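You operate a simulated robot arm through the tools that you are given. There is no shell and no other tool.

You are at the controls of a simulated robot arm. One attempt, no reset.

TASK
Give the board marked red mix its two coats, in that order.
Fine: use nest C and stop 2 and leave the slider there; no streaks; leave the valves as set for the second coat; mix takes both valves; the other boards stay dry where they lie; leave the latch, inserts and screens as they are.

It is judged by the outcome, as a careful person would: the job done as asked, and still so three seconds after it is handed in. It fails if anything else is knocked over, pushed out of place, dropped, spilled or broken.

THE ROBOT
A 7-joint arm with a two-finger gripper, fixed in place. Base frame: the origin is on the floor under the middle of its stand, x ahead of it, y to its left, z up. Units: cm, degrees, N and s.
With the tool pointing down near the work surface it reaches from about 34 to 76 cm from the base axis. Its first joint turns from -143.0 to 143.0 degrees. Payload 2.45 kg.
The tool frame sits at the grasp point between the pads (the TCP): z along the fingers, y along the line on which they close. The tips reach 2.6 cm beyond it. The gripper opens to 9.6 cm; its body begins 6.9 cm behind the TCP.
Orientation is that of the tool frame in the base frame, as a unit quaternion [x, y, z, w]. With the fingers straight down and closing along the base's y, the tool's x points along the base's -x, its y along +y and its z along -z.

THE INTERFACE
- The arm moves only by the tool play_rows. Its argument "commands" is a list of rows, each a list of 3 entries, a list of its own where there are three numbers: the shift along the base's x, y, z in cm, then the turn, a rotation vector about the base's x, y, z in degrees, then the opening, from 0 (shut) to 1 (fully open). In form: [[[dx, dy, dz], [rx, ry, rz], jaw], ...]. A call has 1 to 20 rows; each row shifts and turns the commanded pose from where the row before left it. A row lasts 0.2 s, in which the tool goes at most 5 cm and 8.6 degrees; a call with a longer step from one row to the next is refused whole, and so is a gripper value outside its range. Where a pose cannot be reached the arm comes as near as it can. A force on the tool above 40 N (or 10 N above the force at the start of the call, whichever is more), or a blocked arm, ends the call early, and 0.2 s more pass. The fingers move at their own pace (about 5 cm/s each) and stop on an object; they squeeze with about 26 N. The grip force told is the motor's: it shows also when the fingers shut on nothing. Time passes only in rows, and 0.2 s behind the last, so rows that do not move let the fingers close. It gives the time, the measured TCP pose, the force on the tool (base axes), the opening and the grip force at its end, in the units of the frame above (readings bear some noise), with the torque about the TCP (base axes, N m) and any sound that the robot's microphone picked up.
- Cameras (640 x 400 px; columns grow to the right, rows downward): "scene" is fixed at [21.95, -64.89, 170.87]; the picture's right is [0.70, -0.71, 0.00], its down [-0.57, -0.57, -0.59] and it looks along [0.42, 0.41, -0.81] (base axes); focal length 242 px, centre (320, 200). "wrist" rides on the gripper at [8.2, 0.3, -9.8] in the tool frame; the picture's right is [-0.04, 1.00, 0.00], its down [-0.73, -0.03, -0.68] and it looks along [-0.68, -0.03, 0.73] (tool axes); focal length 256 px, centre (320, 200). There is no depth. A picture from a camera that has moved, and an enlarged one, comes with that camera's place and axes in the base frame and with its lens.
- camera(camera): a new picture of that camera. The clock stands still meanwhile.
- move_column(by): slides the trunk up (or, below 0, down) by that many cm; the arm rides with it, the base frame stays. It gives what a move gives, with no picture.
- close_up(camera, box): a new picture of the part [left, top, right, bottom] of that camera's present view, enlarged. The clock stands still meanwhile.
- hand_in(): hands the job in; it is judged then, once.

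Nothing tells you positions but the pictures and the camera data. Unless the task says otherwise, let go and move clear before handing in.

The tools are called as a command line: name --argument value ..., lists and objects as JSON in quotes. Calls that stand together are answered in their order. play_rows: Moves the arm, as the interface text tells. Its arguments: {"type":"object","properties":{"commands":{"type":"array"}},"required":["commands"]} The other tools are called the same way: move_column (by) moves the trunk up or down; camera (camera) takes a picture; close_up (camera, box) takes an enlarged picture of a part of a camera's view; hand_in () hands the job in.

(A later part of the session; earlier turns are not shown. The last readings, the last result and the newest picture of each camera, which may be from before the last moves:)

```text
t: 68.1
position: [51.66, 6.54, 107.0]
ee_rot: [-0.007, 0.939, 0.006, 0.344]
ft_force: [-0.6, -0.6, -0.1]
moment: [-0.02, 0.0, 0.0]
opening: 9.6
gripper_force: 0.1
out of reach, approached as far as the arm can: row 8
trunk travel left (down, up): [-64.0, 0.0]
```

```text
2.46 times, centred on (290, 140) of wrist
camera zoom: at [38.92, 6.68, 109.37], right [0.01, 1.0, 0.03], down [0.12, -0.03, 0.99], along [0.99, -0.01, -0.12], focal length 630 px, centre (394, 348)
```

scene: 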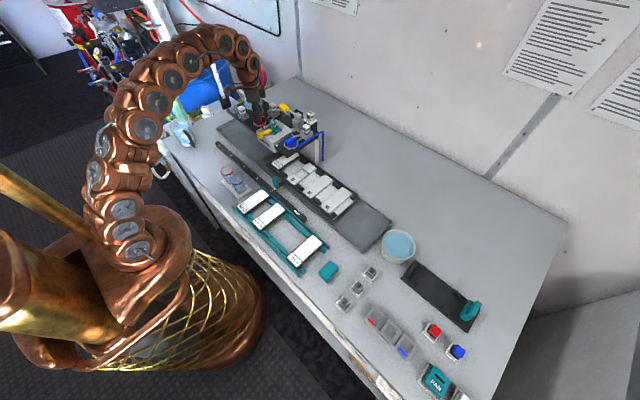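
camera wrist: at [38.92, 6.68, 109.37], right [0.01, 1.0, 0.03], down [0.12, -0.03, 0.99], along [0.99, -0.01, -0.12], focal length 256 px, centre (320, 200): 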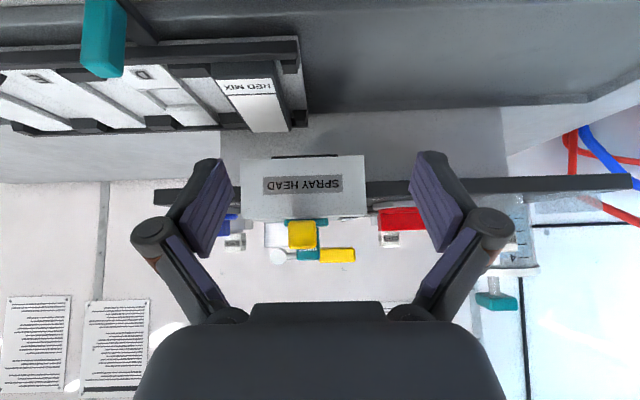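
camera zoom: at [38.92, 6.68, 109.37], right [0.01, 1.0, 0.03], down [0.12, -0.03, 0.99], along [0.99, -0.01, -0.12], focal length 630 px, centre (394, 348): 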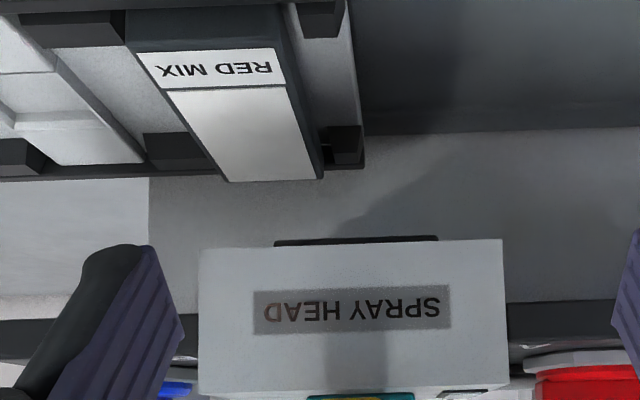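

The coloured ports beside the black bar no longer show at this angle. I'll lower a little to match my earlier viewpoint and compare.

move_column --by -3.5

camera --camera "wrist"

close_up --camera "wrist" --box '[160, 60, 480, 260]'

```text
t: 68.9
position: [51.55, 6.42, 103.62]
ee_rot: [-0.007, 0.939, 0.007, 0.343]
ft_force: [-0.2, -0.1, 0.2]
moment: [-0.02, -0.01, 0.04]
opening: 9.6
gripper_force: 0.0
trunk travel left (down, up): [-60.5, 3.5]
```

```text
taken
camera wrist: at [38.92, 6.68, 105.87], right [0.01, 1.0, 0.03], down [0.12, -0.03, 0.99], along [0.99, -0.01, -0.12], focal length 256 px, centre (320, 200)
```

wrist: 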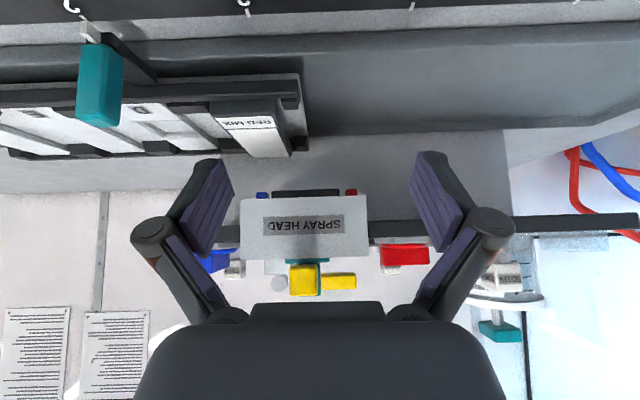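

```text
2.00 times, centred on (320, 160) of wrist
camera zoom: at [38.92, 6.68, 105.87], right [0.01, 1.0, 0.03], down [0.12, -0.03, 0.99], along [0.99, -0.01, -0.12], focal length 512 px, centre (320, 280)
```

zoom: 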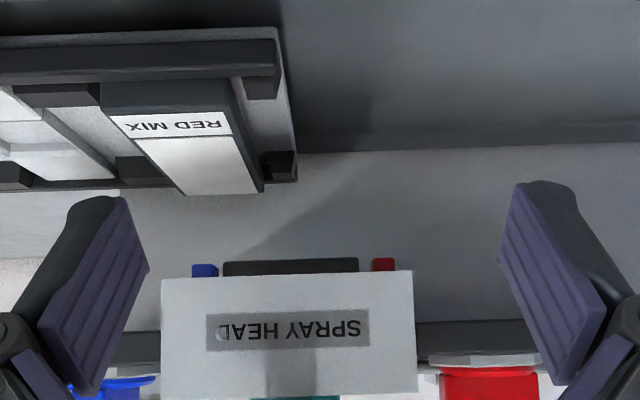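

The ports look the same as before, so they tell me nothing about the valve state. I don't yet know which valve position is open, and a wrong spray can't be undone. So I'll make a safe test: slide the board out from under the head, put both valves in the same starting state, and try the trigger. First, back to the slider handle.

play_rows --commands '[[[-2, 0, 3], [0, 0, 0], 1], [[0, 0, 3], [0, 8, 0], 0.55], [[0, -3, 2], [0, 8, 0], 0.55], [[1, -3, 1], [0, 8, 0], 0.55], [[1, -3, 0], [0, 8, 0], 0.55], [[1, -3, 0], [0, 8, 0], 0.55], [[1, -2, 0], [0, 0, 0], 0.55], [[0, 0, 0], [0, 0, 0], 0.55]]'

camera --camera "wrist"

```text
t: 70.7
position: [53.71, -7.37, 112.64]
ee_rot: [-0.004, 1.0, 0.008, 0.002]
ft_force: [-0.8, -1.8, -0.4]
moment: [0.01, 0.01, -0.01]
opening: 5.28
gripper_force: 0.0
trunk travel left (down, up): [-60.5, 3.5]
```

```text
taken
camera wrist: at [45.38, -7.33, 122.49], right [0.03, 1.0, 0.02], down [0.73, -0.03, 0.68], along [0.68, -0.01, -0.73], focal length 256 px, centre (320, 200)
```

wrist: 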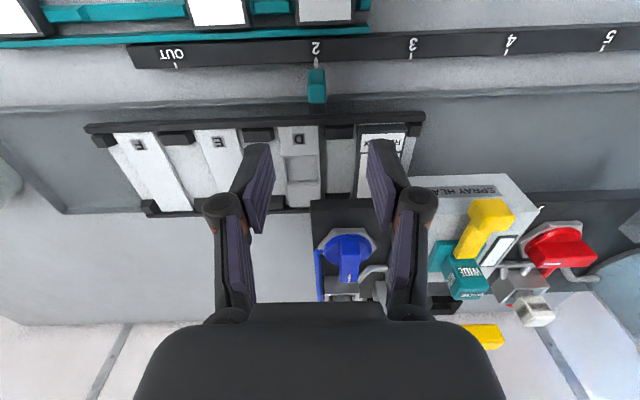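

play_rows --commands '[[[1.0, -0.1, -3], [-0.9, 0, -0.5], 0.55], [[0.1, 0, -4], [0, 0, 0], 0.55], [[0, 0, -4], [0, 0, 0], 0.55], [[0, 0, -3], [0, 0, 0], 0.55], [[0, 0, -1.6], [0, 0, 0], 0.55], [[0, 0, 0], [0, 0, 0], 0.55]]'

camera --camera "wrist"

```text
t: 72.1
position: [54.62, -7.53, 96.82]
ee_rot: [0.0, 1.0, 0.0, 0.002]
ft_force: [-0.3, -0.6, -0.1]
moment: [0.02, -0.02, -0.02]
opening: 5.27
gripper_force: 0.1
trunk travel left (down, up): [-60.5, 3.5]
```

```text
taken
camera wrist: at [46.28, -7.15, 106.76], right [0.04, 1.0, 0.0], down [0.73, -0.03, 0.68], along [0.68, -0.03, -0.73], focal length 256 px, centre (320, 200)
```

wrist: 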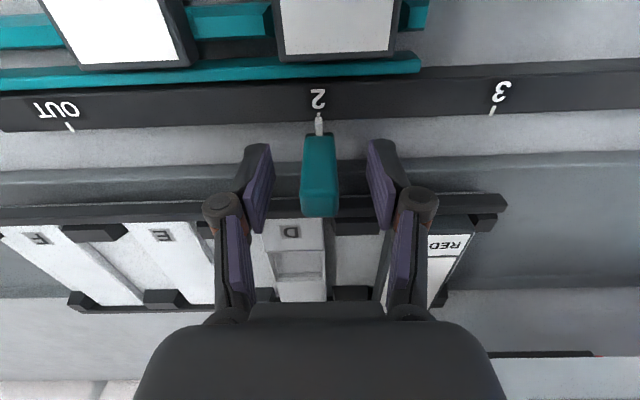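

The handle is between the pads. I'm gripping it and sliding back to OUT.

play_rows --commands '[[[0, 0, 0], [0, 0, 0], 0.3], [[0, 0, 0], [0, 0, 0], 0.13], [[0, 0, 0], [0, 0, 0], 0.13], [[0, 0, 0], [0, 0, 0], 0.13], [[0, -0.5, 0], [0, 0, 0], 0.13], [[0, -1, 0], [0, 0, 0], 0.13], [[0, -1, 0], [0, 0, 0], 0.13], [[0, -1, 0], [0, 0, 0], 0.13], [[0, -1, 0], [0, 0, 0], 0.13], [[0, -1, 0], [0, 0, 0], 0.13], [[0, 0, 0], [0, 0, 0], 0.13]]'

```text
t: 74.5
position: [54.63, -13.15, 96.95]
ee_rot: [0.0, 1.0, 0.0, 0.001]
ft_force: [-11.7, -0.3, -6.9]
moment: [-0.02, 1.53, -0.02]
opening: 1.78
gripper_force: 42.8
trunk travel left (down, up): [-60.5, 3.5]
```

play_rows --commands '[[[0.05, -1, 0], [0, 0, 0], 0.13], [[0, -1, 0], [0, 0, 0], 0.13], [[0, -1, 0], [0, 0, 0], 0.13], [[0, -1, 0], [0, 0, 0], 0.13], [[0, -1, 0], [0, 0, 0], 0.13], [[0, -1, 0], [0, 0, 0], 0.13], [[0, -1, 0], [0, 0, 0], 0.13], [[0, -1, 0], [0, 0, 0], 0.13], [[0, -1, 0], [0, 0, 0], 0.13], [[0, -0.4, 0], [0, 0, 0], 0.13], [[0, 0, 0], [0, 0, 0], 0.13]]'

close_up --camera "wrist" --box '[240, 70, 400, 170]'

```text
t: 76.9
position: [54.57, -22.39, 96.97]
ee_rot: [0.0, 1.0, 0.0, 0.002]
ft_force: [-23.8, -0.5, -14.5]
moment: [-0.01, 0.14, 0.01]
opening: 1.78
gripper_force: 42.8
trunk travel left (down, up): [-60.5, 3.5]
```

```text
4.00 times, centred on (320, 120) of wrist
camera zoom: at [46.3, -22.13, 106.8], right [0.04, 1.0, 0.0], down [0.73, -0.03, 0.68], along [0.68, -0.03, -0.73], focal length 1024 px, centre (320, 520)
```

zoom: 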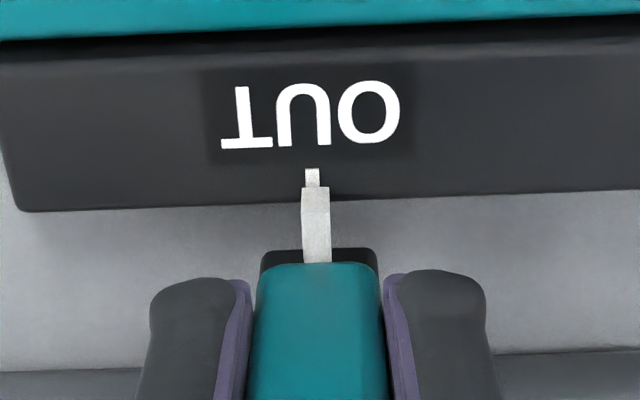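

At OUT. I'm releasing the handle and lifting clear.

play_rows --commands '[[[-0.1, 0, 0], [0, 0, 0], 0.13], [[0, 0, 0], [0, 0, 0], 0.35], [[0, 0, 0], [0, 0, 0], 0.5], [[0, 0, 2], [0, 0, 0], 0.5], [[0, 0, 4], [0, 0, 0], 0.5], [[0, 0, 4], [0, 0, 0], 0.5], [[-1, 0, 4], [0, 0, 0], 0.5]]'

move_column --by 3.5

camera --camera "wrist"

close_up --camera "scene" --box '[255, 100, 375, 220]'

```text
t: 78.5
position: [53.43, -22.44, 110.81]
ee_rot: [0.0, 1.0, 0.002, 0.002]
ft_force: [-0.1, -0.2, 0.5]
moment: [-0.03, 0.0, -0.01]
opening: 4.8
gripper_force: 0.0
trunk travel left (down, up): [-60.5, 3.5]
```

```text
t: 79.3
position: [53.55, -22.39, 114.31]
ee_rot: [0.0, 1.0, 0.001, 0.001]
ft_force: [0.9, -0.7, -0.1]
moment: [-0.01, 0.02, 0.01]
opening: 4.79
gripper_force: 0.0
trunk travel left (down, up): [-64.0, 0.0]
```

```text
taken
camera wrist: at [45.15, -22.09, 124.21], right [0.04, 1.0, 0.0], down [0.73, -0.03, 0.68], along [0.68, -0.03, -0.73], focal length 256 px, centre (320, 200)
```

wrist: 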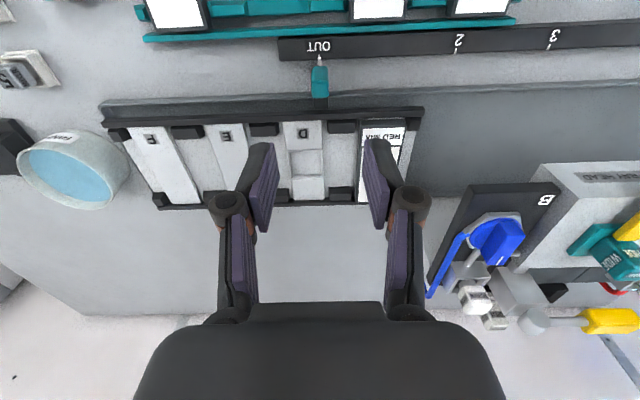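

```text
3.33 times, centred on (315, 160) of scene
camera zoom: at [21.95, -64.89, 170.87], right [0.7, -0.71, 0.0], down [-0.57, -0.57, -0.59], along [0.42, 0.41, -0.81], focal length 806 px, centre (337, 333)
```

zoom: 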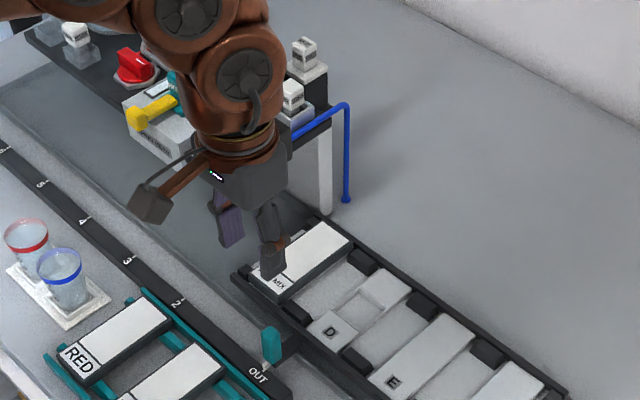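

The board is out from under the head. Now I'll return valve A to its starting position so both match, approaching with the hand turned -90°.

play_rows --commands '[[[0, 3, 3], [0, 0, 0], 0.42], [[0, 4, 2], [0, 0, -8], 0.42], [[0, 4, 0], [0, 0, -8], 0.42], [[0, 4, 0], [0, 0, -8], 0.42], [[1, 4, 0], [0, 0, -8], 0.42], [[1, 4, 0], [0, 0, -8], 0.42], [[2, 4, 0], [0, 0, -8], 0.42], [[2, 4, 0], [0, 0, -8], 0.42], [[2, 4, 0], [0, 0, -8], 0.42], [[2, 2.4, 0], [0, 0, -8], 0.42], [[2, 0, 0], [0, 0, -8], 0.42], [[0.9, 0, 0], [0, 0, -8], 0.42], [[0, 0, 0], [0, 0, -2], 0.42], [[0, 0, 0], [0, 0, 0], 0.42]]'

camera --camera "wrist"

```text
t: 82.3
position: [66.41, 14.98, 119.5]
ee_rot: [0.708, 0.707, -0.001, 0.002]
ft_force: [-0.2, -0.4, 0.2]
moment: [-0.01, -0.02, 0.01]
opening: 4.01
gripper_force: 0.1
trunk travel left (down, up): [-64.0, 0.0]
```

```text
taken
camera wrist: at [66.58, 23.2, 129.36], right [1.0, -0.04, 0.0], down [-0.03, -0.73, 0.68], along [-0.03, -0.68, -0.73], focal length 256 px, centre (320, 200)
```

wrist: 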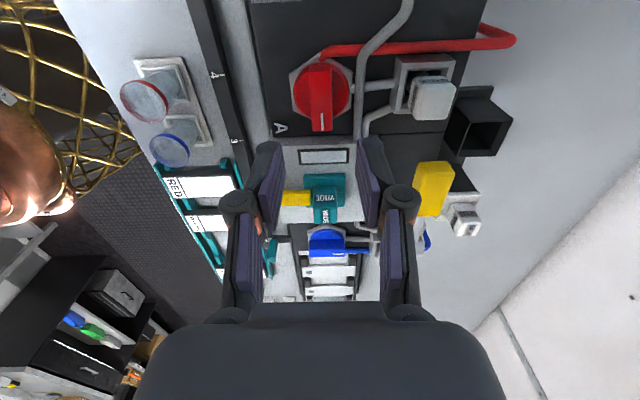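

Aligned over A. I'm lowering and gripping.

play_rows --commands '[[[0, 0, -3], [0, 0, 0], 0.42], [[0, 0, -3], [0, 0, 0], 0.42], [[0, 0, -1.8], [0, 0, 0], 0.42], [[0, 0, -0.9], [0, 0, 0], 0.42], [[0, 0, 0], [0, 0, 0], 0.42], [[0, 0, 0], [0, 0, 0], 0.25], [[0, 0, 0], [0, 0, 0], 0.13], [[0, 0, 0], [0, 0, 0], 0.13], [[0, 0, 0], [0, 0, 0], 0.13]]'

close_up --camera "wrist" --box '[240, 80, 400, 240]'

```text
t: 84.3
position: [66.44, 14.94, 110.7]
ee_rot: [0.708, 0.707, -0.002, 0.001]
ft_force: [9.7, -0.1, 0.0]
moment: [0.17, -0.21, 0.0]
opening: 1.87
gripper_force: 4.5
trunk travel left (down, up): [-64.0, 0.0]
```

```text
2.50 times, centred on (320, 160) of wrist
camera zoom: at [66.62, 23.18, 120.49], right [1.0, -0.04, 0.0], down [-0.03, -0.73, 0.68], along [-0.03, -0.68, -0.73], focal length 640 px, centre (320, 300)
```

zoom: 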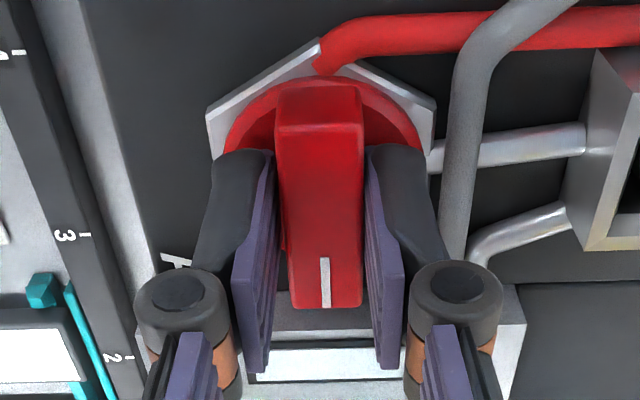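

play_rows --commands '[[[0.12, 0, 0], [0, 0, 0], 0.13], [[0, 0, 0], [0, 0, 0], 0.13], [[0, 0, 0], [0, 0, 6], 0.13], [[0, 0, 0], [0, 0, 6], 0.13], [[0, 0, 0], [0, 0, 6], 0.13], [[0, 0, 0], [0, 0, 6], 0.13], [[0, 0, 0], [0, 0, 6], 0.13], [[0, 0, 0], [0, 0, 0], 0.13]]'

```text
t: 86.1
position: [66.45, 14.9, 110.63]
ee_rot: [0.5, 0.866, -0.002, 0.001]
ft_force: [5.5, -0.6, 5.7]
moment: [0.12, -0.08, 0.0]
opening: 1.72
gripper_force: 42.1
trunk travel left (down, up): [-64.0, 0.0]
```

play_rows --commands '[[[0, 0, 0], [0, 0, 6], 0.13], [[0, 0, 0], [0, 0, 6], 0.13], [[0, 0, 0], [0, 0, 6], 0.13], [[0, 0, 0], [0, 0, 6], 0.13], [[0, 0, 0], [0, 0, 6], 0.13], [[0, 0, 0], [0, 0, 6], 0.13], [[0, 0, 0], [0, 0, 6], 0.13], [[0, 0, 0], [0, 0, 6], 0.13], [[0, 0, 0], [0, 0, 6], 0.13], [[0, 0, 0], [0, 0, 6], 0.13], [[0, 0, 0], [0, 0, 2], 0.13], [[0, 0, 0], [0, 0, 0], 0.13]]'

close_up --camera "wrist" --box '[240, 70, 400, 200]'

```text
t: 88.7
position: [66.46, 15.02, 110.66]
ee_rot: [-0.017, 1.0, 0.0, 0.002]
ft_force: [7.3, 1.8, 4.9]
moment: [0.05, -0.25, -1.19]
opening: 1.74
gripper_force: 42.8
trunk travel left (down, up): [-64.0, 0.0]
```

```text
3.08 times, centred on (320, 135) of wrist
camera zoom: at [58.19, 15.05, 120.5], right [0.01, 1.0, 0.0], down [0.73, 0.0, 0.68], along [0.68, 0.0, -0.73], focal length 788 px, centre (320, 400)
```

zoom: 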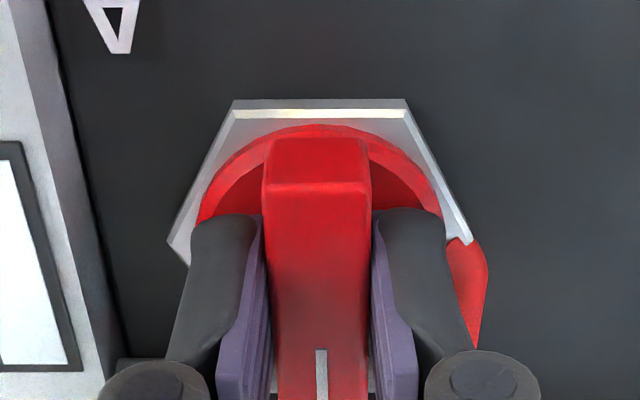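

A is back at its starting stop. I'm releasing, lifting, closing the fingers and tilting the hand forward to reach the trigger lever at about (75.6, 8.6, 112.4).

play_rows --commands '[[[0, 0, 0], [0, 0, -2], 0.13], [[0, 0, 0], [0, 0, 0], 0.35], [[0, 0, 0], [0, 0, 0], 0.42], [[0, 0, 2], [0, 0, 0], 0.42], [[0, 0, 4], [0, 0, 0], 0.42], [[-2, 0, 4], [0, 0, 0], 0.2], [[-2, -1, 0], [0, -6, 0], 0], [[-1, -2, 0], [0, -8, 0], 0], [[0, -2, 0], [0, -8, 0], 0], [[0, 0, 0], [0, -8, 0], 0]]'

camera --camera "wrist"

close_up --camera "scene" --box '[235, 75, 335, 145]'

```text
t: 90.9
position: [61.52, 9.94, 120.53]
ee_rot: [0.0, 0.965, 0.0, 0.262]
ft_force: [-0.4, -0.5, 0.5]
moment: [0.04, 0.02, 0.0]
opening: 0.0
gripper_force: 26.1
trunk travel left (down, up): [-64.0, 0.0]
```

```text
taken
camera wrist: at [49.45, 10.25, 125.04], right [0.03, 1.0, 0.02], down [0.29, -0.03, 0.96], along [0.96, -0.03, -0.29], focal length 256 px, centre (320, 200)
```

wrist: 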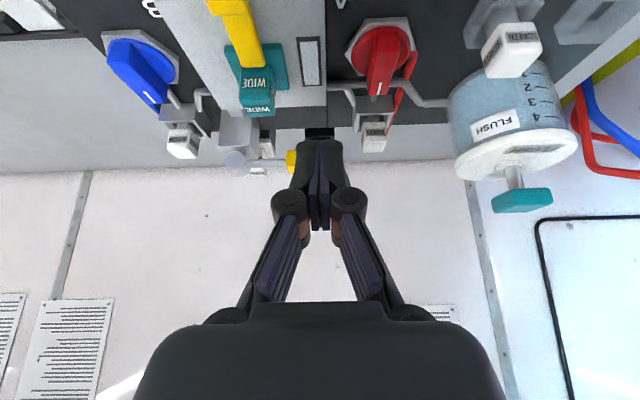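

```text
5.71 times, centred on (285, 110) of scene
camera zoom: at [21.95, -64.89, 170.87], right [0.7, -0.71, 0.0], down [-0.57, -0.57, -0.59], along [0.42, 0.41, -0.81], focal length 1382 px, centre (520, 714)
```

zoom: 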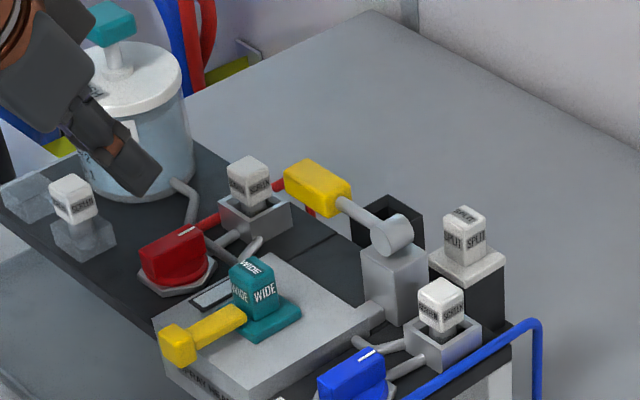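

I'm moving forward to above the lever handle.

play_rows --commands '[[[3, 0, 0], [0, 0, 0], 0], [[3, 0, 0], [0, 0, 0], 0], [[3, -0.2, 0], [0, 0, 0], 0], [[2.5, -0.2, 0], [0, 0, 0], 0], [[1.3, 0, 0], [0, 0, 0], 0], [[0, 0, 0], [0, 0, 0], 0]]'

camera --camera "wrist"

close_up --camera "scene" --box '[235, 75, 335, 145]'

```text
t: 92.3
position: [74.34, 9.48, 120.69]
ee_rot: [0.0, 0.965, 0.0, 0.261]
ft_force: [0.1, -0.6, 0.3]
moment: [-0.02, -0.01, -0.01]
opening: 0.0
gripper_force: 26.1
trunk travel left (down, up): [-64.0, 0.0]
```

```text
taken
camera wrist: at [62.16, 9.83, 125.27], right [0.04, 1.0, 0.02], down [0.29, -0.03, 0.96], along [0.96, -0.03, -0.29], focal length 256 px, centre (320, 200)
```

wrist: 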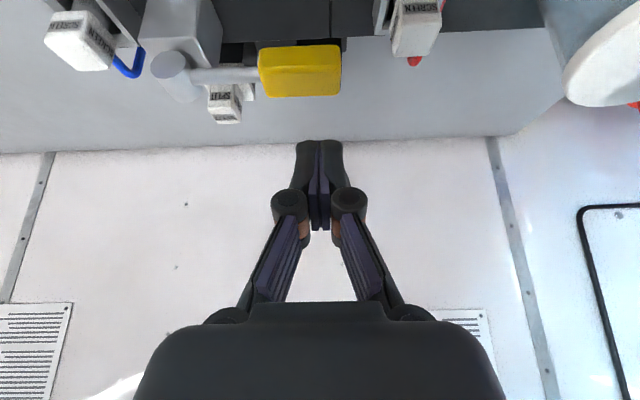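

```text
5.71 times, centred on (285, 110) of scene
camera zoom: at [21.95, -64.89, 170.87], right [0.7, -0.71, 0.0], down [-0.57, -0.57, -0.59], along [0.42, 0.41, -0.81], focal length 1382 px, centre (520, 714)
```

zoom: 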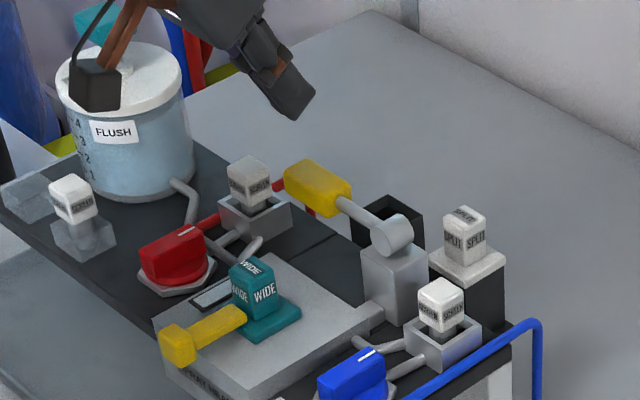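

The fingertips are right above the handle. I'm lowering to touch it.

play_rows --commands '[[[0, 0, -2], [0, 0, 0], 0], [[0, 0, -1.5], [0, 0, 0], 0], [[0, 0, -0.7], [0, 0, 0], 0], [[0, 0, -0.4], [0, 0, 0], 0], [[0, 0, 0], [0, 0, 0], 0]]'

camera --camera "wrist"

close_up --camera "scene" --box '[255, 85, 325, 130]'

```text
t: 93.5
position: [74.37, 9.6, 116.12]
ee_rot: [0.0, 0.965, 0.0, 0.261]
ft_force: [-0.3, 0.2, 1.3]
moment: [0.0, 0.01, 0.01]
opening: 0.0
gripper_force: 28.8
trunk travel left (down, up): [-64.0, 0.0]
```

```text
taken
camera wrist: at [62.3, 9.94, 120.55], right [0.03, 1.0, 0.02], down [0.29, -0.03, 0.96], along [0.96, -0.03, -0.29], focal length 256 px, centre (320, 200)
```

wrist: 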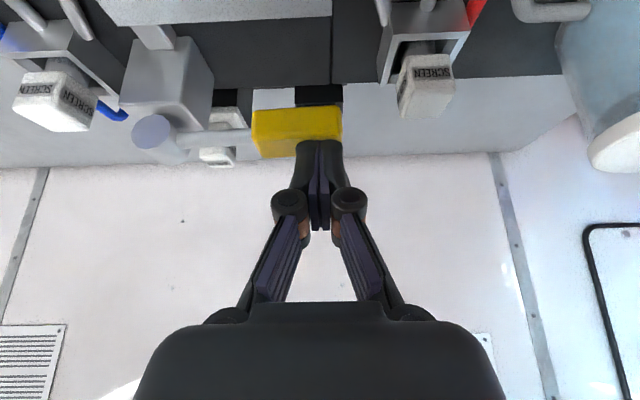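

```text
8.89 times, centred on (290, 108) of scene
camera zoom: at [21.95, -64.89, 170.87], right [0.7, -0.71, 0.0], down [-0.57, -0.57, -0.59], along [0.42, 0.41, -0.81], focal length 2149 px, centre (587, 1022)
```

zoom: 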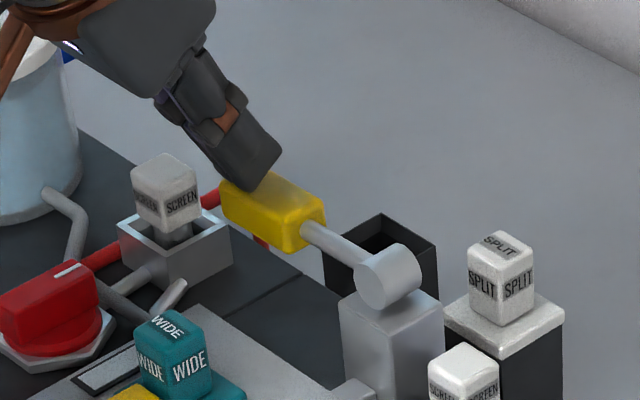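

The fingertips touch the handle top. The board is away and both valves match, so I'll press the lever gently and observe.

play_rows --commands '[[[0, 0, -0.4], [0, 0, 0], 0], [[0, 0, -0.5], [0, 0, 0], 0], [[0, 0, -0.5], [0, 0, 0], 0], [[0, 0, 0], [0, 0, 0], 0]]'

camera --camera "wrist"

close_up --camera "scene" --box '[255, 85, 325, 130]'

```text
t: 94.5
position: [74.39, 9.63, 114.79]
ee_rot: [-0.001, 0.965, 0.0, 0.262]
ft_force: [0.6, 0.8, 2.2]
moment: [-0.02, -0.06, -0.01]
opening: 0.0
gripper_force: 28.9
trunk travel left (down, up): [-64.0, 0.0]
```

```text
taken
camera wrist: at [62.2, 9.91, 119.16], right [0.03, 1.0, 0.02], down [0.29, -0.03, 0.96], along [0.96, -0.03, -0.29], focal length 256 px, centre (320, 200)
```

wrist: 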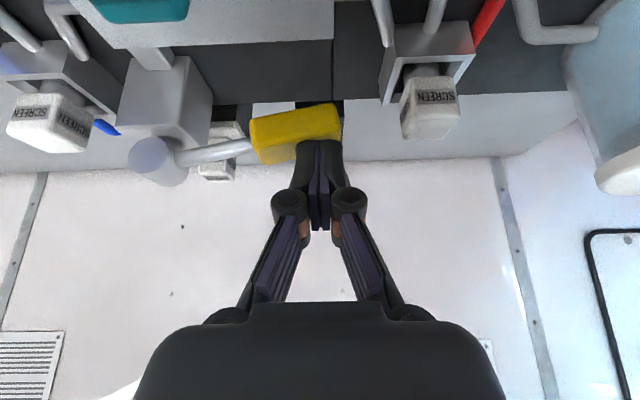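

```text
8.89 times, centred on (290, 108) of scene
camera zoom: at [21.95, -64.89, 170.87], right [0.7, -0.71, 0.0], down [-0.57, -0.57, -0.59], along [0.42, 0.41, -0.81], focal length 2149 px, centre (587, 1022)
```

zoom: 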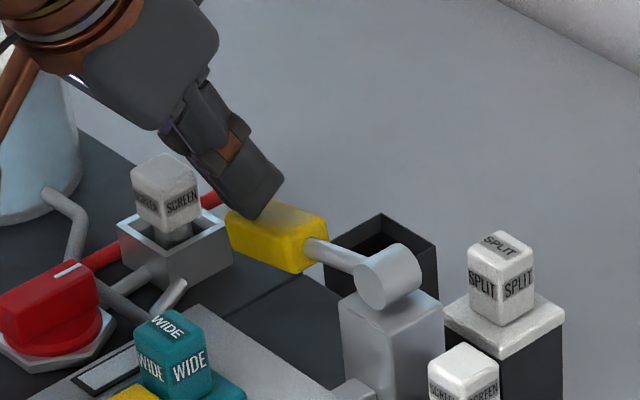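

The lever yields downward with light force (about 2 N). I'll press further in steps, watching the sight glass and sounds.

play_rows --commands '[[[0, 0, -0.6], [0, 0, 0], 0], [[0, 0, -0.6], [0, 0, 0], 0], [[0, -0.1, -0.6], [0, 0, 0], 0], [[0, 0, 0], [0, 0, 0], 0]]'

close_up --camera "scene" --box '[255, 85, 325, 130]'

close_up --camera "scene" --box '[255, 105, 295, 140]'

```text
t: 95.5
position: [74.3, 9.52, 112.85]
ee_rot: [0.0, 0.966, 0.0, 0.26]
ft_force: [-1.4, 0.1, 3.3]
moment: [-0.01, 0.0, 0.01]
opening: 0.02
gripper_force: 28.3
trunk travel left (down, up): [-64.0, 0.0]
```

```text
8.89 times, centred on (290, 108) of scene
camera zoom: at [21.95, -64.89, 170.87], right [0.7, -0.71, 0.0], down [-0.57, -0.57, -0.59], along [0.42, 0.41, -0.81], focal length 2149 px, centre (587, 1022)
```

zoom: 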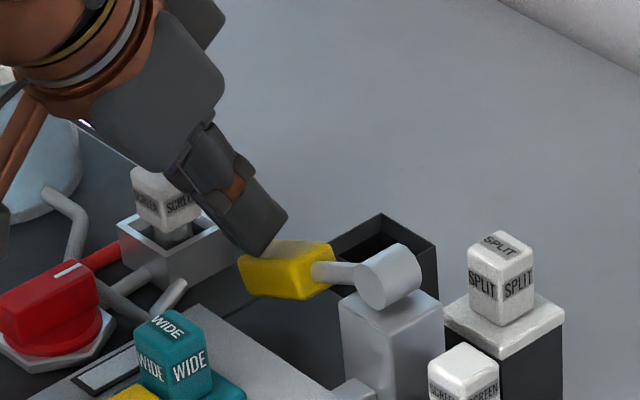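

```text
11.43 times, centred on (275, 122) of scene
camera zoom: at [21.95, -64.89, 170.87], right [0.7, -0.71, 0.0], down [-0.57, -0.57, -0.59], along [0.42, 0.41, -0.81], focal length 2763 px, centre (834, 1086)
```

zoom: 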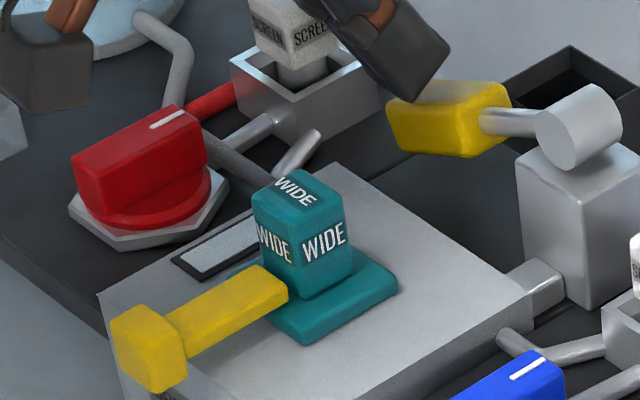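

The glass is still clear with the lever about 20° down. I'll follow its arc toward -y and press on to its stop.

play_rows --commands '[[[0, -0.4, -0.6], [0, 0, 0], 0], [[0, -0.4, -0.6], [0, 0, 0], 0], [[0, -0.4, -0.6], [0, 0, 0], 0], [[0, 0, 0], [0, 0, 0], 0]]'

close_up --camera "scene" --box '[255, 85, 325, 130]'

camera --camera "wrist"

```text
t: 96.1
position: [74.34, 9.32, 112.81]
ee_rot: [-0.001, 0.963, 0.003, 0.27]
ft_force: [-6.6, 15.4, 19.4]
moment: [0.25, 0.11, -0.03]
opening: 0.0
gripper_force: 28.1
trunk travel left (down, up): [-64.0, 0.0]
stopped in row 2: the force on the tool passed its limit at 46 N (the readings are from after the stop); the commanded pose is now the measured one
```

```text
8.89 times, centred on (290, 108) of scene
camera zoom: at [21.95, -64.89, 170.87], right [0.7, -0.71, 0.0], down [-0.57, -0.57, -0.59], along [0.42, 0.41, -0.81], focal length 2149 px, centre (587, 1022)
```

zoom: 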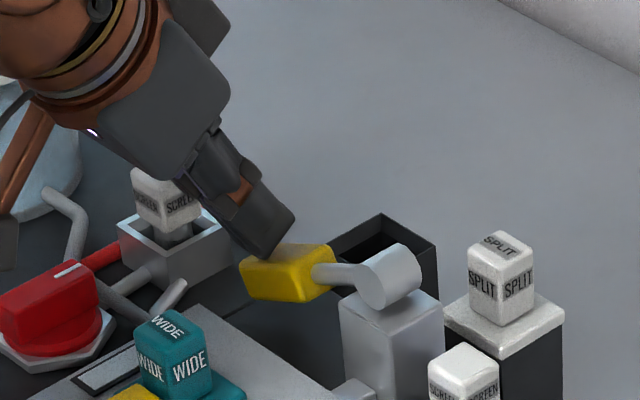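

```text
taken
camera wrist: at [62.22, 9.57, 116.89], right [0.03, 1.0, 0.03], down [0.27, -0.03, 0.96], along [0.96, -0.02, -0.27], focal length 256 px, centre (320, 200)
```

wrist: 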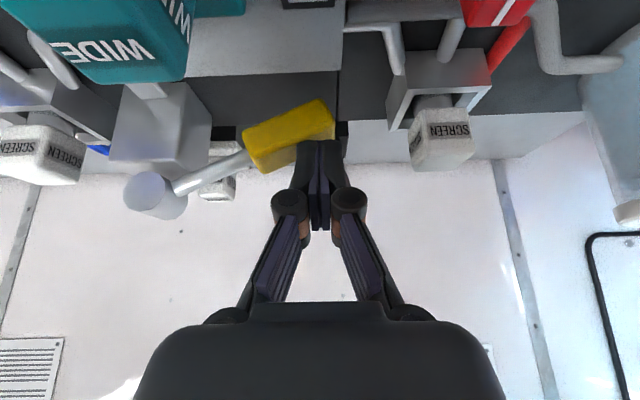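

The lever reached its down stop (about 22°). I'm checking the sight glass while it's held down.

close_up --camera "scene" --box '[255, 108, 285, 138]'

close_up --camera "scene" --box '[255, 110, 355, 200]'

close_up --camera "wrist" --box '[180, 0, 400, 120]'

```text
13.33 times, centred on (270, 123) of scene
camera zoom: at [21.95, -64.89, 170.87], right [0.7, -0.71, 0.0], down [-0.57, -0.57, -0.59], along [0.42, 0.41, -0.81], focal length 3224 px, centre (987, 1227)
```

zoom: 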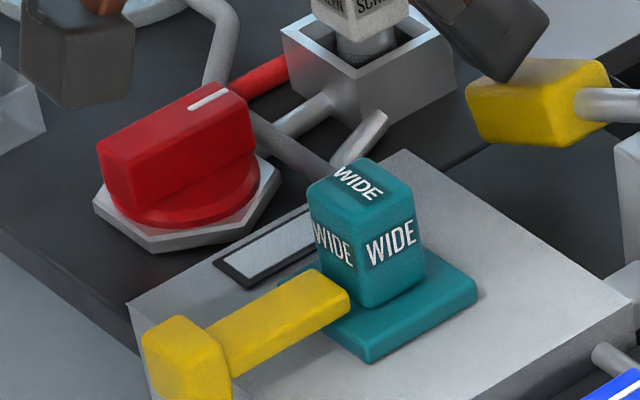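

```text
4.44 times, centred on (305, 155) of scene
camera zoom: at [21.95, -64.89, 170.87], right [0.7, -0.71, 0.0], down [-0.57, -0.57, -0.59], along [0.42, 0.41, -0.81], focal length 1075 px, centre (387, 400)
```

zoom: 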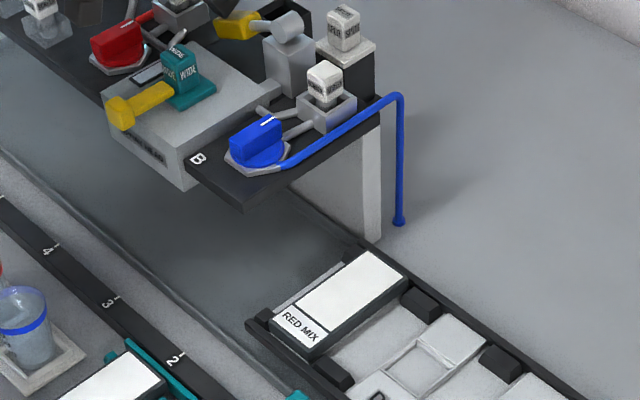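

```text
2.91 times, centred on (290, 60) of wrist
camera zoom: at [62.22, 9.57, 116.89], right [0.03, 1.0, 0.03], down [0.27, -0.03, 0.96], along [0.96, -0.02, -0.27], focal length 745 px, centre (407, 607)
```

zoom: 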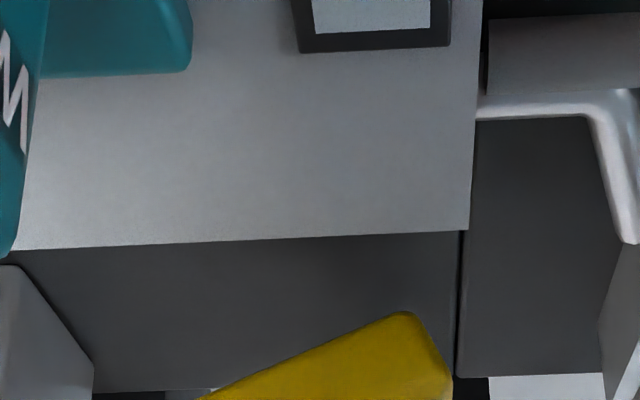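

Nothing flowed: clear glass, no spray and no sound, so both valves are closed in their starting position. I'm releasing the lever and checking whether it springs back.

play_rows --commands '[[[0, 0, 1], [0, 0, 0], 0], [[0, 0, 1.5], [0, 0, 0], 0], [[0, 0, 2], [0, 0, 0], 0], [[0, 0, 2], [0, 0, 0], 0]]'

close_up --camera "scene" --box '[245, 85, 325, 140]'

```text
t: 97.1
position: [74.47, 9.01, 118.93]
ee_rot: [0.001, 0.964, 0.002, 0.267]
ft_force: [-0.5, -0.2, 0.4]
moment: [0.02, -0.01, -0.02]
opening: 0.0
gripper_force: 28.5
trunk travel left (down, up): [-64.0, 0.0]
```

```text
7.27 times, centred on (285, 112) of scene
camera zoom: at [21.95, -64.89, 170.87], right [0.7, -0.71, 0.0], down [-0.57, -0.57, -0.59], along [0.42, 0.41, -0.81], focal length 1758 px, centre (574, 836)
```

zoom: 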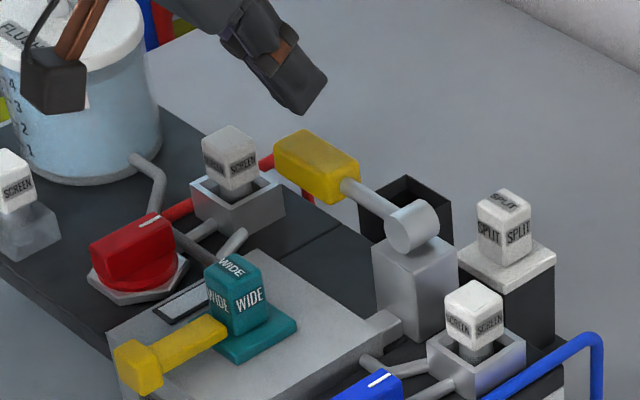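

The lever springs back. So the starting position is closed, and a quarter turn clockwise opens. Now I'll open valve A: backing off, levelling the hand and moving over A.

play_rows --commands '[[[-3, 0, 1], [0, 0, 0], 0], [[-3, 1, 0], [0, 0, 0], 0.2], [[-3, 1.5, 0], [0, 8, 0], 0.42], [[-1, 1.5, 0], [0, 8, 0], 0.42], [[0, 1.5, 0], [0, 8, 0], 0.42], [[1, 0.4, 0], [0, 7, 0], 0.42], [[1, 0, 0], [0, 0, 0], 0.42], [[0, 0, 0], [0, 0, 0], 0.42]]'

camera --camera "wrist"

```text
t: 98.9
position: [66.39, 14.91, 119.8]
ee_rot: [0.002, 1.0, 0.003, -0.001]
ft_force: [0.4, 0.0, -0.4]
moment: [0.03, 0.05, -0.03]
opening: 4.05
gripper_force: 0.2
trunk travel left (down, up): [-64.0, 0.0]
```

```text
taken
camera wrist: at [58.17, 15.25, 129.68], right [0.04, 1.0, 0.0], down [0.73, -0.03, 0.68], along [0.68, -0.02, -0.74], focal length 256 px, centre (320, 200)
```

wrist: 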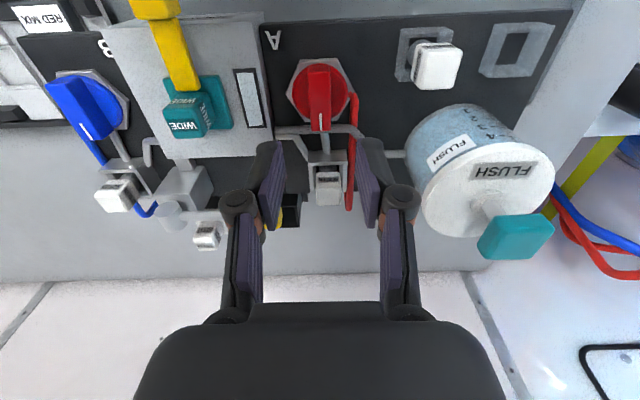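

I'm lowering onto A and gripping.

play_rows --commands '[[[0, 0.05, -3], [-0.3, 0, 0], 0.42], [[0, 0, -3], [0, 0, 0], 0.42], [[0, 0, -2], [0, 0, 0], 0.42], [[0, 0, -1.1], [0, 0, 0], 0.42], [[0, 0, 0], [0, 0, 0], 0.42], [[0, 0, 0], [0, 0, 0], 0.25], [[0, 0, 0], [0, 0, 0], 0.13], [[0, 0, 0], [0, 0, 0], 0.13], [[0, 0, 0], [0, 0, 0], 0.13]]'

close_up --camera "wrist" --box '[240, 70, 400, 200]'

```text
t: 100.9
position: [66.35, 15.0, 110.65]
ee_rot: [0.0, 1.0, 0.0, 0.0]
ft_force: [0.3, 0.8, -2.3]
moment: [0.06, -0.23, -0.01]
opening: 1.71
gripper_force: 43.0
trunk travel left (down, up): [-64.0, 0.0]
```

```text
3.08 times, centred on (320, 135) of wrist
camera zoom: at [58.15, 15.35, 120.62], right [0.04, 1.0, 0.0], down [0.73, -0.03, 0.68], along [0.68, -0.03, -0.74], focal length 788 px, centre (320, 400)
```

zoom: 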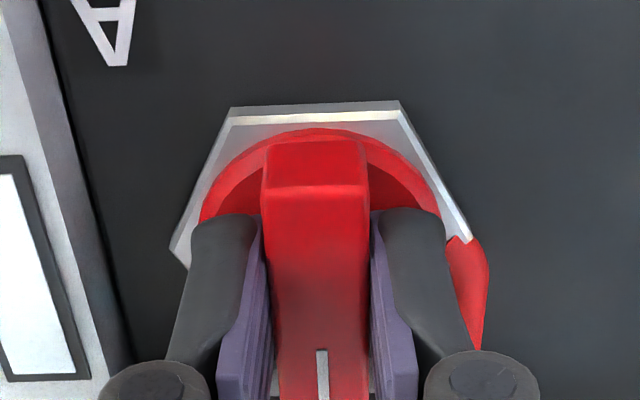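

I'm turning A clockwise to its 90° stop.

play_rows --commands '[[[0, 0, 0], [0, 0, -6], 0.13], [[0, 0, 0], [0, 0, -6], 0.13], [[0, 0, 0], [0, 0, -6], 0.13], [[0, 0, 0], [0, 0, -6], 0.13], [[0, 0, 0], [0, 0, -6], 0.13], [[0, 0, 0], [0, 0, -6], 0.13], [[0, 0, 0], [0, 0, -6], 0.13], [[0, 0, 0], [0, 0, -6], 0.13], [[0, 0, 0], [0, 0, -6], 0.13], [[0, 0, 0], [0, 0, -6], 0.13], [[0, 0, 0], [0, 0, -6], 0.13], [[0, 0, 0], [0, 0, -6], 0.13], [[0, 0, 0], [0, 0, -6], 0.13], [[0, 0, 0], [0, 0, -6], 0.13], [[0, 0, 0], [0, 0, -6], 0.13], [[0, 0, 0], [0, 0, -3], 0.13], [[0, 0, 0], [0, 0, 0], 0.13]]'

close_up --camera "wrist" --box '[240, 80, 400, 240]'

```text
t: 104.5
position: [66.53, 15.07, 110.79]
ee_rot: [0.726, 0.688, 0.0, 0.0]
ft_force: [10.5, 8.1, 5.5]
moment: [0.05, -0.29, 1.27]
opening: 1.78
gripper_force: 43.0
trunk travel left (down, up): [-64.0, 0.0]
```

```text
2.50 times, centred on (320, 160) of wrist
camera zoom: at [67.13, 23.19, 120.62], right [1.0, -0.09, 0.0], down [-0.07, -0.73, 0.68], along [-0.06, -0.68, -0.73], focal length 640 px, centre (320, 300)
```

zoom: 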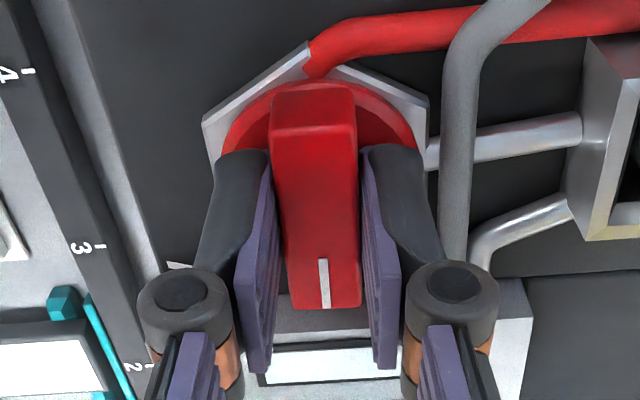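

A is fully open, at its stop. I'm releasing, lifting and returning to the slider handle at OUT.

play_rows --commands '[[[0, 0, 0], [0, 0, 3], 0.13], [[0, 0, 0], [0, 0, 0], 0.35], [[0, 0, 0], [0, 0, 0], 0.42], [[0, 0, 2], [0, 0, 0], 0.42], [[0, 0, 4], [0, 0, 0], 0.42], [[0, 0, 4], [0, 0, 0], 0.42], [[-3, 0, 0], [0, 0, 8], 0.55], [[-3, -2, 0], [0, 0, 8], 0.55], [[-2, -4, 0], [0, 0, 8], 0.55], [[-2, -4, 0], [0, 0, 8], 0.55], [[-1, -4, 0], [0, 0, 8], 0.55], [[-0.5, -4, 0], [0, 0, 8], 0.55], [[0, -4, 0], [0, 0, 8], 0.55], [[0, -4, 0], [0, 0, 8], 0.55], [[0, -4, 0], [0, 0, 8], 0.55], [[0, -4, 0], [0, 0, 8], 0.55], [[0, -3.5, 0], [0, 0, 8], 0.55], [[0, 0, -3], [0, 0, 2], 0.55], [[0, 0, -3], [0, 0, 0], 0.55]]'

camera --camera "wrist"

close_up --camera "scene" --box '[245, 85, 325, 140]'

```text
t: 108.5
position: [54.93, -22.49, 115.01]
ee_rot: [0.0, 1.0, -0.001, 0.0]
ft_force: [1.0, -0.3, 1.2]
moment: [-0.01, -0.01, -0.01]
opening: 5.26
gripper_force: 0.1
trunk travel left (down, up): [-64.0, 0.0]
```

```text
taken
camera wrist: at [46.72, -22.16, 124.73], right [0.04, 1.0, 0.0], down [0.73, -0.03, 0.68], along [0.68, -0.03, -0.74], focal length 256 px, centre (320, 200)
```

wrist: 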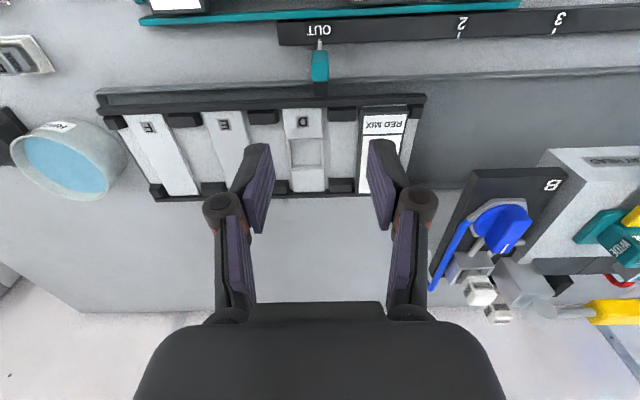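

```text
7.27 times, centred on (285, 112) of scene
camera zoom: at [21.95, -64.89, 170.87], right [0.7, -0.71, 0.0], down [-0.57, -0.57, -0.59], along [0.42, 0.41, -0.81], focal length 1758 px, centre (574, 836)
```

zoom: 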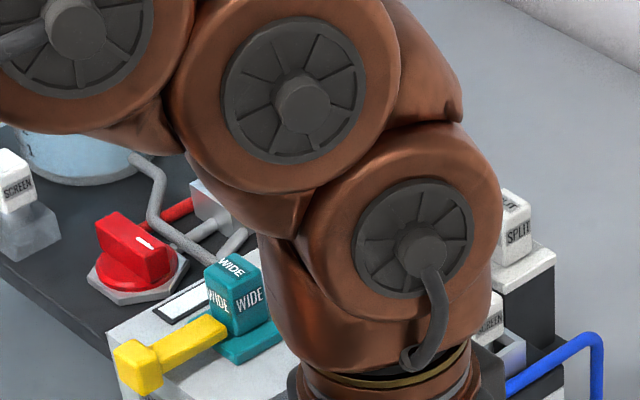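

Over the handle. I'm lowering, gripping and sliding to stop 2.

play_rows --commands '[[[-0.1, 0, -4], [0, 0, 0], 0.55], [[-0.1, 0, -4], [0, 0, 0], 0.55], [[0, 0, -4], [0, 0, 0], 0.55], [[0, 0, -3.5], [0, 0, 0], 0.55], [[0, 0, -2], [0, 0, 0], 0.55], [[0, 0, -0.5], [0, 0, 0], 0.55], [[0, 0, 0], [0, 0, 0], 0.55]]'

camera --camera "wrist"

```text
t: 110.1
position: [54.77, -22.51, 96.66]
ee_rot: [0.001, 1.0, -0.001, -0.001]
ft_force: [-0.1, 0.2, -0.7]
moment: [0.03, 0.02, 0.02]
opening: 5.29
gripper_force: 0.1
trunk travel left (down, up): [-64.0, 0.0]
```

```text
taken
camera wrist: at [46.42, -22.22, 106.67], right [0.04, 1.0, 0.0], down [0.73, -0.03, 0.68], along [0.68, -0.03, -0.73], focal length 256 px, centre (320, 200)
```

wrist: 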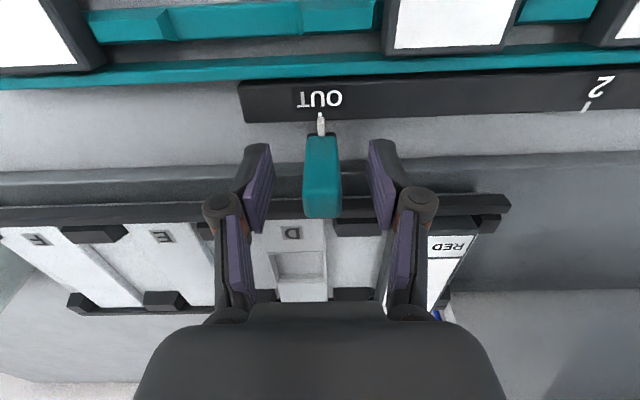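

play_rows --commands '[[[0, 0, 0], [0, 0, 0], 0.3], [[0, 0, 0], [0, 0, 0], 0.13], [[0, 0, 0], [0, 0, 0], 0.13], [[0, 0, 0], [0, 0, 0], 0.13], [[0, 0.5, 0], [0, 0, 0], 0.13], [[0, 1, 0], [0, 0, 0], 0.13], [[0, 1, 0], [0, 0, 0], 0.13], [[0, 1, 0], [0, 0, 0], 0.13], [[0, 1, 0], [0, 0, 0], 0.13], [[0, 1, 0], [0, 0, 0], 0.13], [[0, 1, 0], [0, 0, 0], 0.13], [[0, 1, 0], [0, 0, 0], 0.13], [[0, 0, 0], [0, 0, 0], 0.13]]'

```text
t: 112.9
position: [54.65, -15.06, 96.87]
ee_rot: [0.0, 1.0, 0.0, -0.002]
ft_force: [-12.4, 1.3, -10.1]
moment: [0.06, -0.26, 0.02]
opening: 1.78
gripper_force: 43.4
trunk travel left (down, up): [-64.0, 0.0]
```

The slide is going well, and I'm continuing to tick 2.

play_rows --commands '[[[-0.05, 1, -0.05], [0, 0, 0], 0.13], [[0, 1, 0], [0, 0, 0], 0.13], [[0, 1, 0], [0, 0, 0], 0.13], [[0, 1, 0], [0, 0, 0], 0.13], [[0, 1, 0], [0, 0, 0], 0.13], [[0, 1, 0], [0, 0, 0], 0.13], [[0, 1, 0], [0, 0, 0], 0.13], [[0, 0.4, 0], [0, 0, 0], 0.13], [[0, 0, 0], [0, 0, 0], 0.13]]'

close_up --camera "wrist" --box '[260, 70, 420, 170]'

```text
t: 114.9
position: [54.71, -7.54, 96.78]
ee_rot: [0.0, 1.0, 0.0, 0.0]
ft_force: [-6.2, 0.8, 18.2]
moment: [0.02, 0.44, 0.05]
opening: 1.77
gripper_force: 43.5
trunk travel left (down, up): [-64.0, 0.0]
```

```text
4.00 times, centred on (340, 120) of wrist
camera zoom: at [46.4, -7.22, 106.65], right [0.04, 1.0, 0.0], down [0.73, -0.03, 0.68], along [0.68, -0.03, -0.73], focal length 1024 px, centre (240, 520)
```

zoom: 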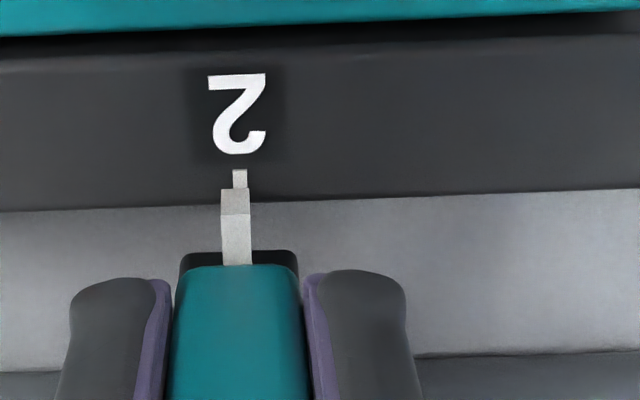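

Within 0.07 cm of the tick. I'll nudge it a touch more, then release and lift.

play_rows --commands '[[[0, 0.07, 0.1], [0, 0, 0], 0.13], [[0, 0, 0], [0, 0, 0], 0.13], [[0, 0, 0], [0, 0, 0], 0.3], [[0, 0, 0], [0, 0, 0], 0.45], [[0, 0, 0], [0, 0, 0], 0.45], [[0, 0, 2], [0, 0, 0], 0.45], [[0, 0, 4], [0, 0, 0], 0.45], [[-1, 0, 4], [0, 0, 0], 0.45], [[-2, 0, 4], [0, 0, 0], 0.45]]'

close_up --camera "wrist" --box '[220, 0, 420, 125]'

close_up --camera "scene" --box '[245, 95, 345, 205]'

```text
t: 116.9
position: [51.77, -7.5, 110.85]
ee_rot: [-0.001, 1.0, 0.0, 0.0]
ft_force: [1.4, -0.1, -1.0]
moment: [-0.04, 0.04, -0.01]
opening: 4.33
gripper_force: 0.1
trunk travel left (down, up): [-64.0, 0.0]
```

```text
3.20 times, centred on (320, 62) of wrist
camera zoom: at [43.44, -7.11, 120.8], right [0.04, 1.0, 0.0], down [0.73, -0.03, 0.68], along [0.68, -0.03, -0.73], focal length 819 px, centre (320, 640)
```

zoom: 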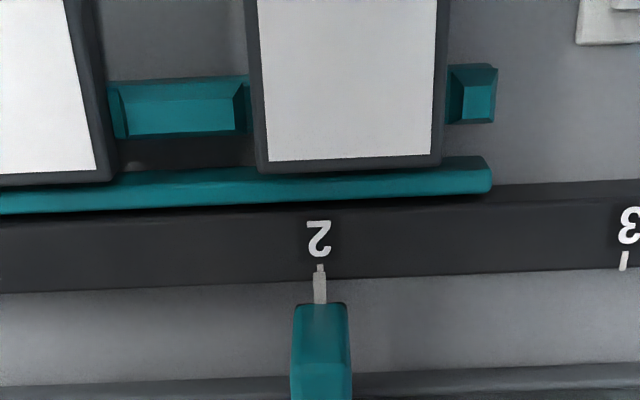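

```text
3.64 times, centred on (295, 150) of scene
camera zoom: at [21.95, -64.89, 170.87], right [0.7, -0.71, 0.0], down [-0.57, -0.57, -0.59], along [0.42, 0.41, -0.81], focal length 879 px, centre (411, 382)
```

zoom: 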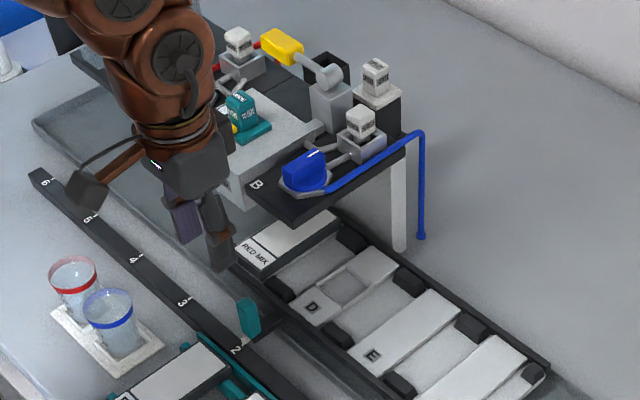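

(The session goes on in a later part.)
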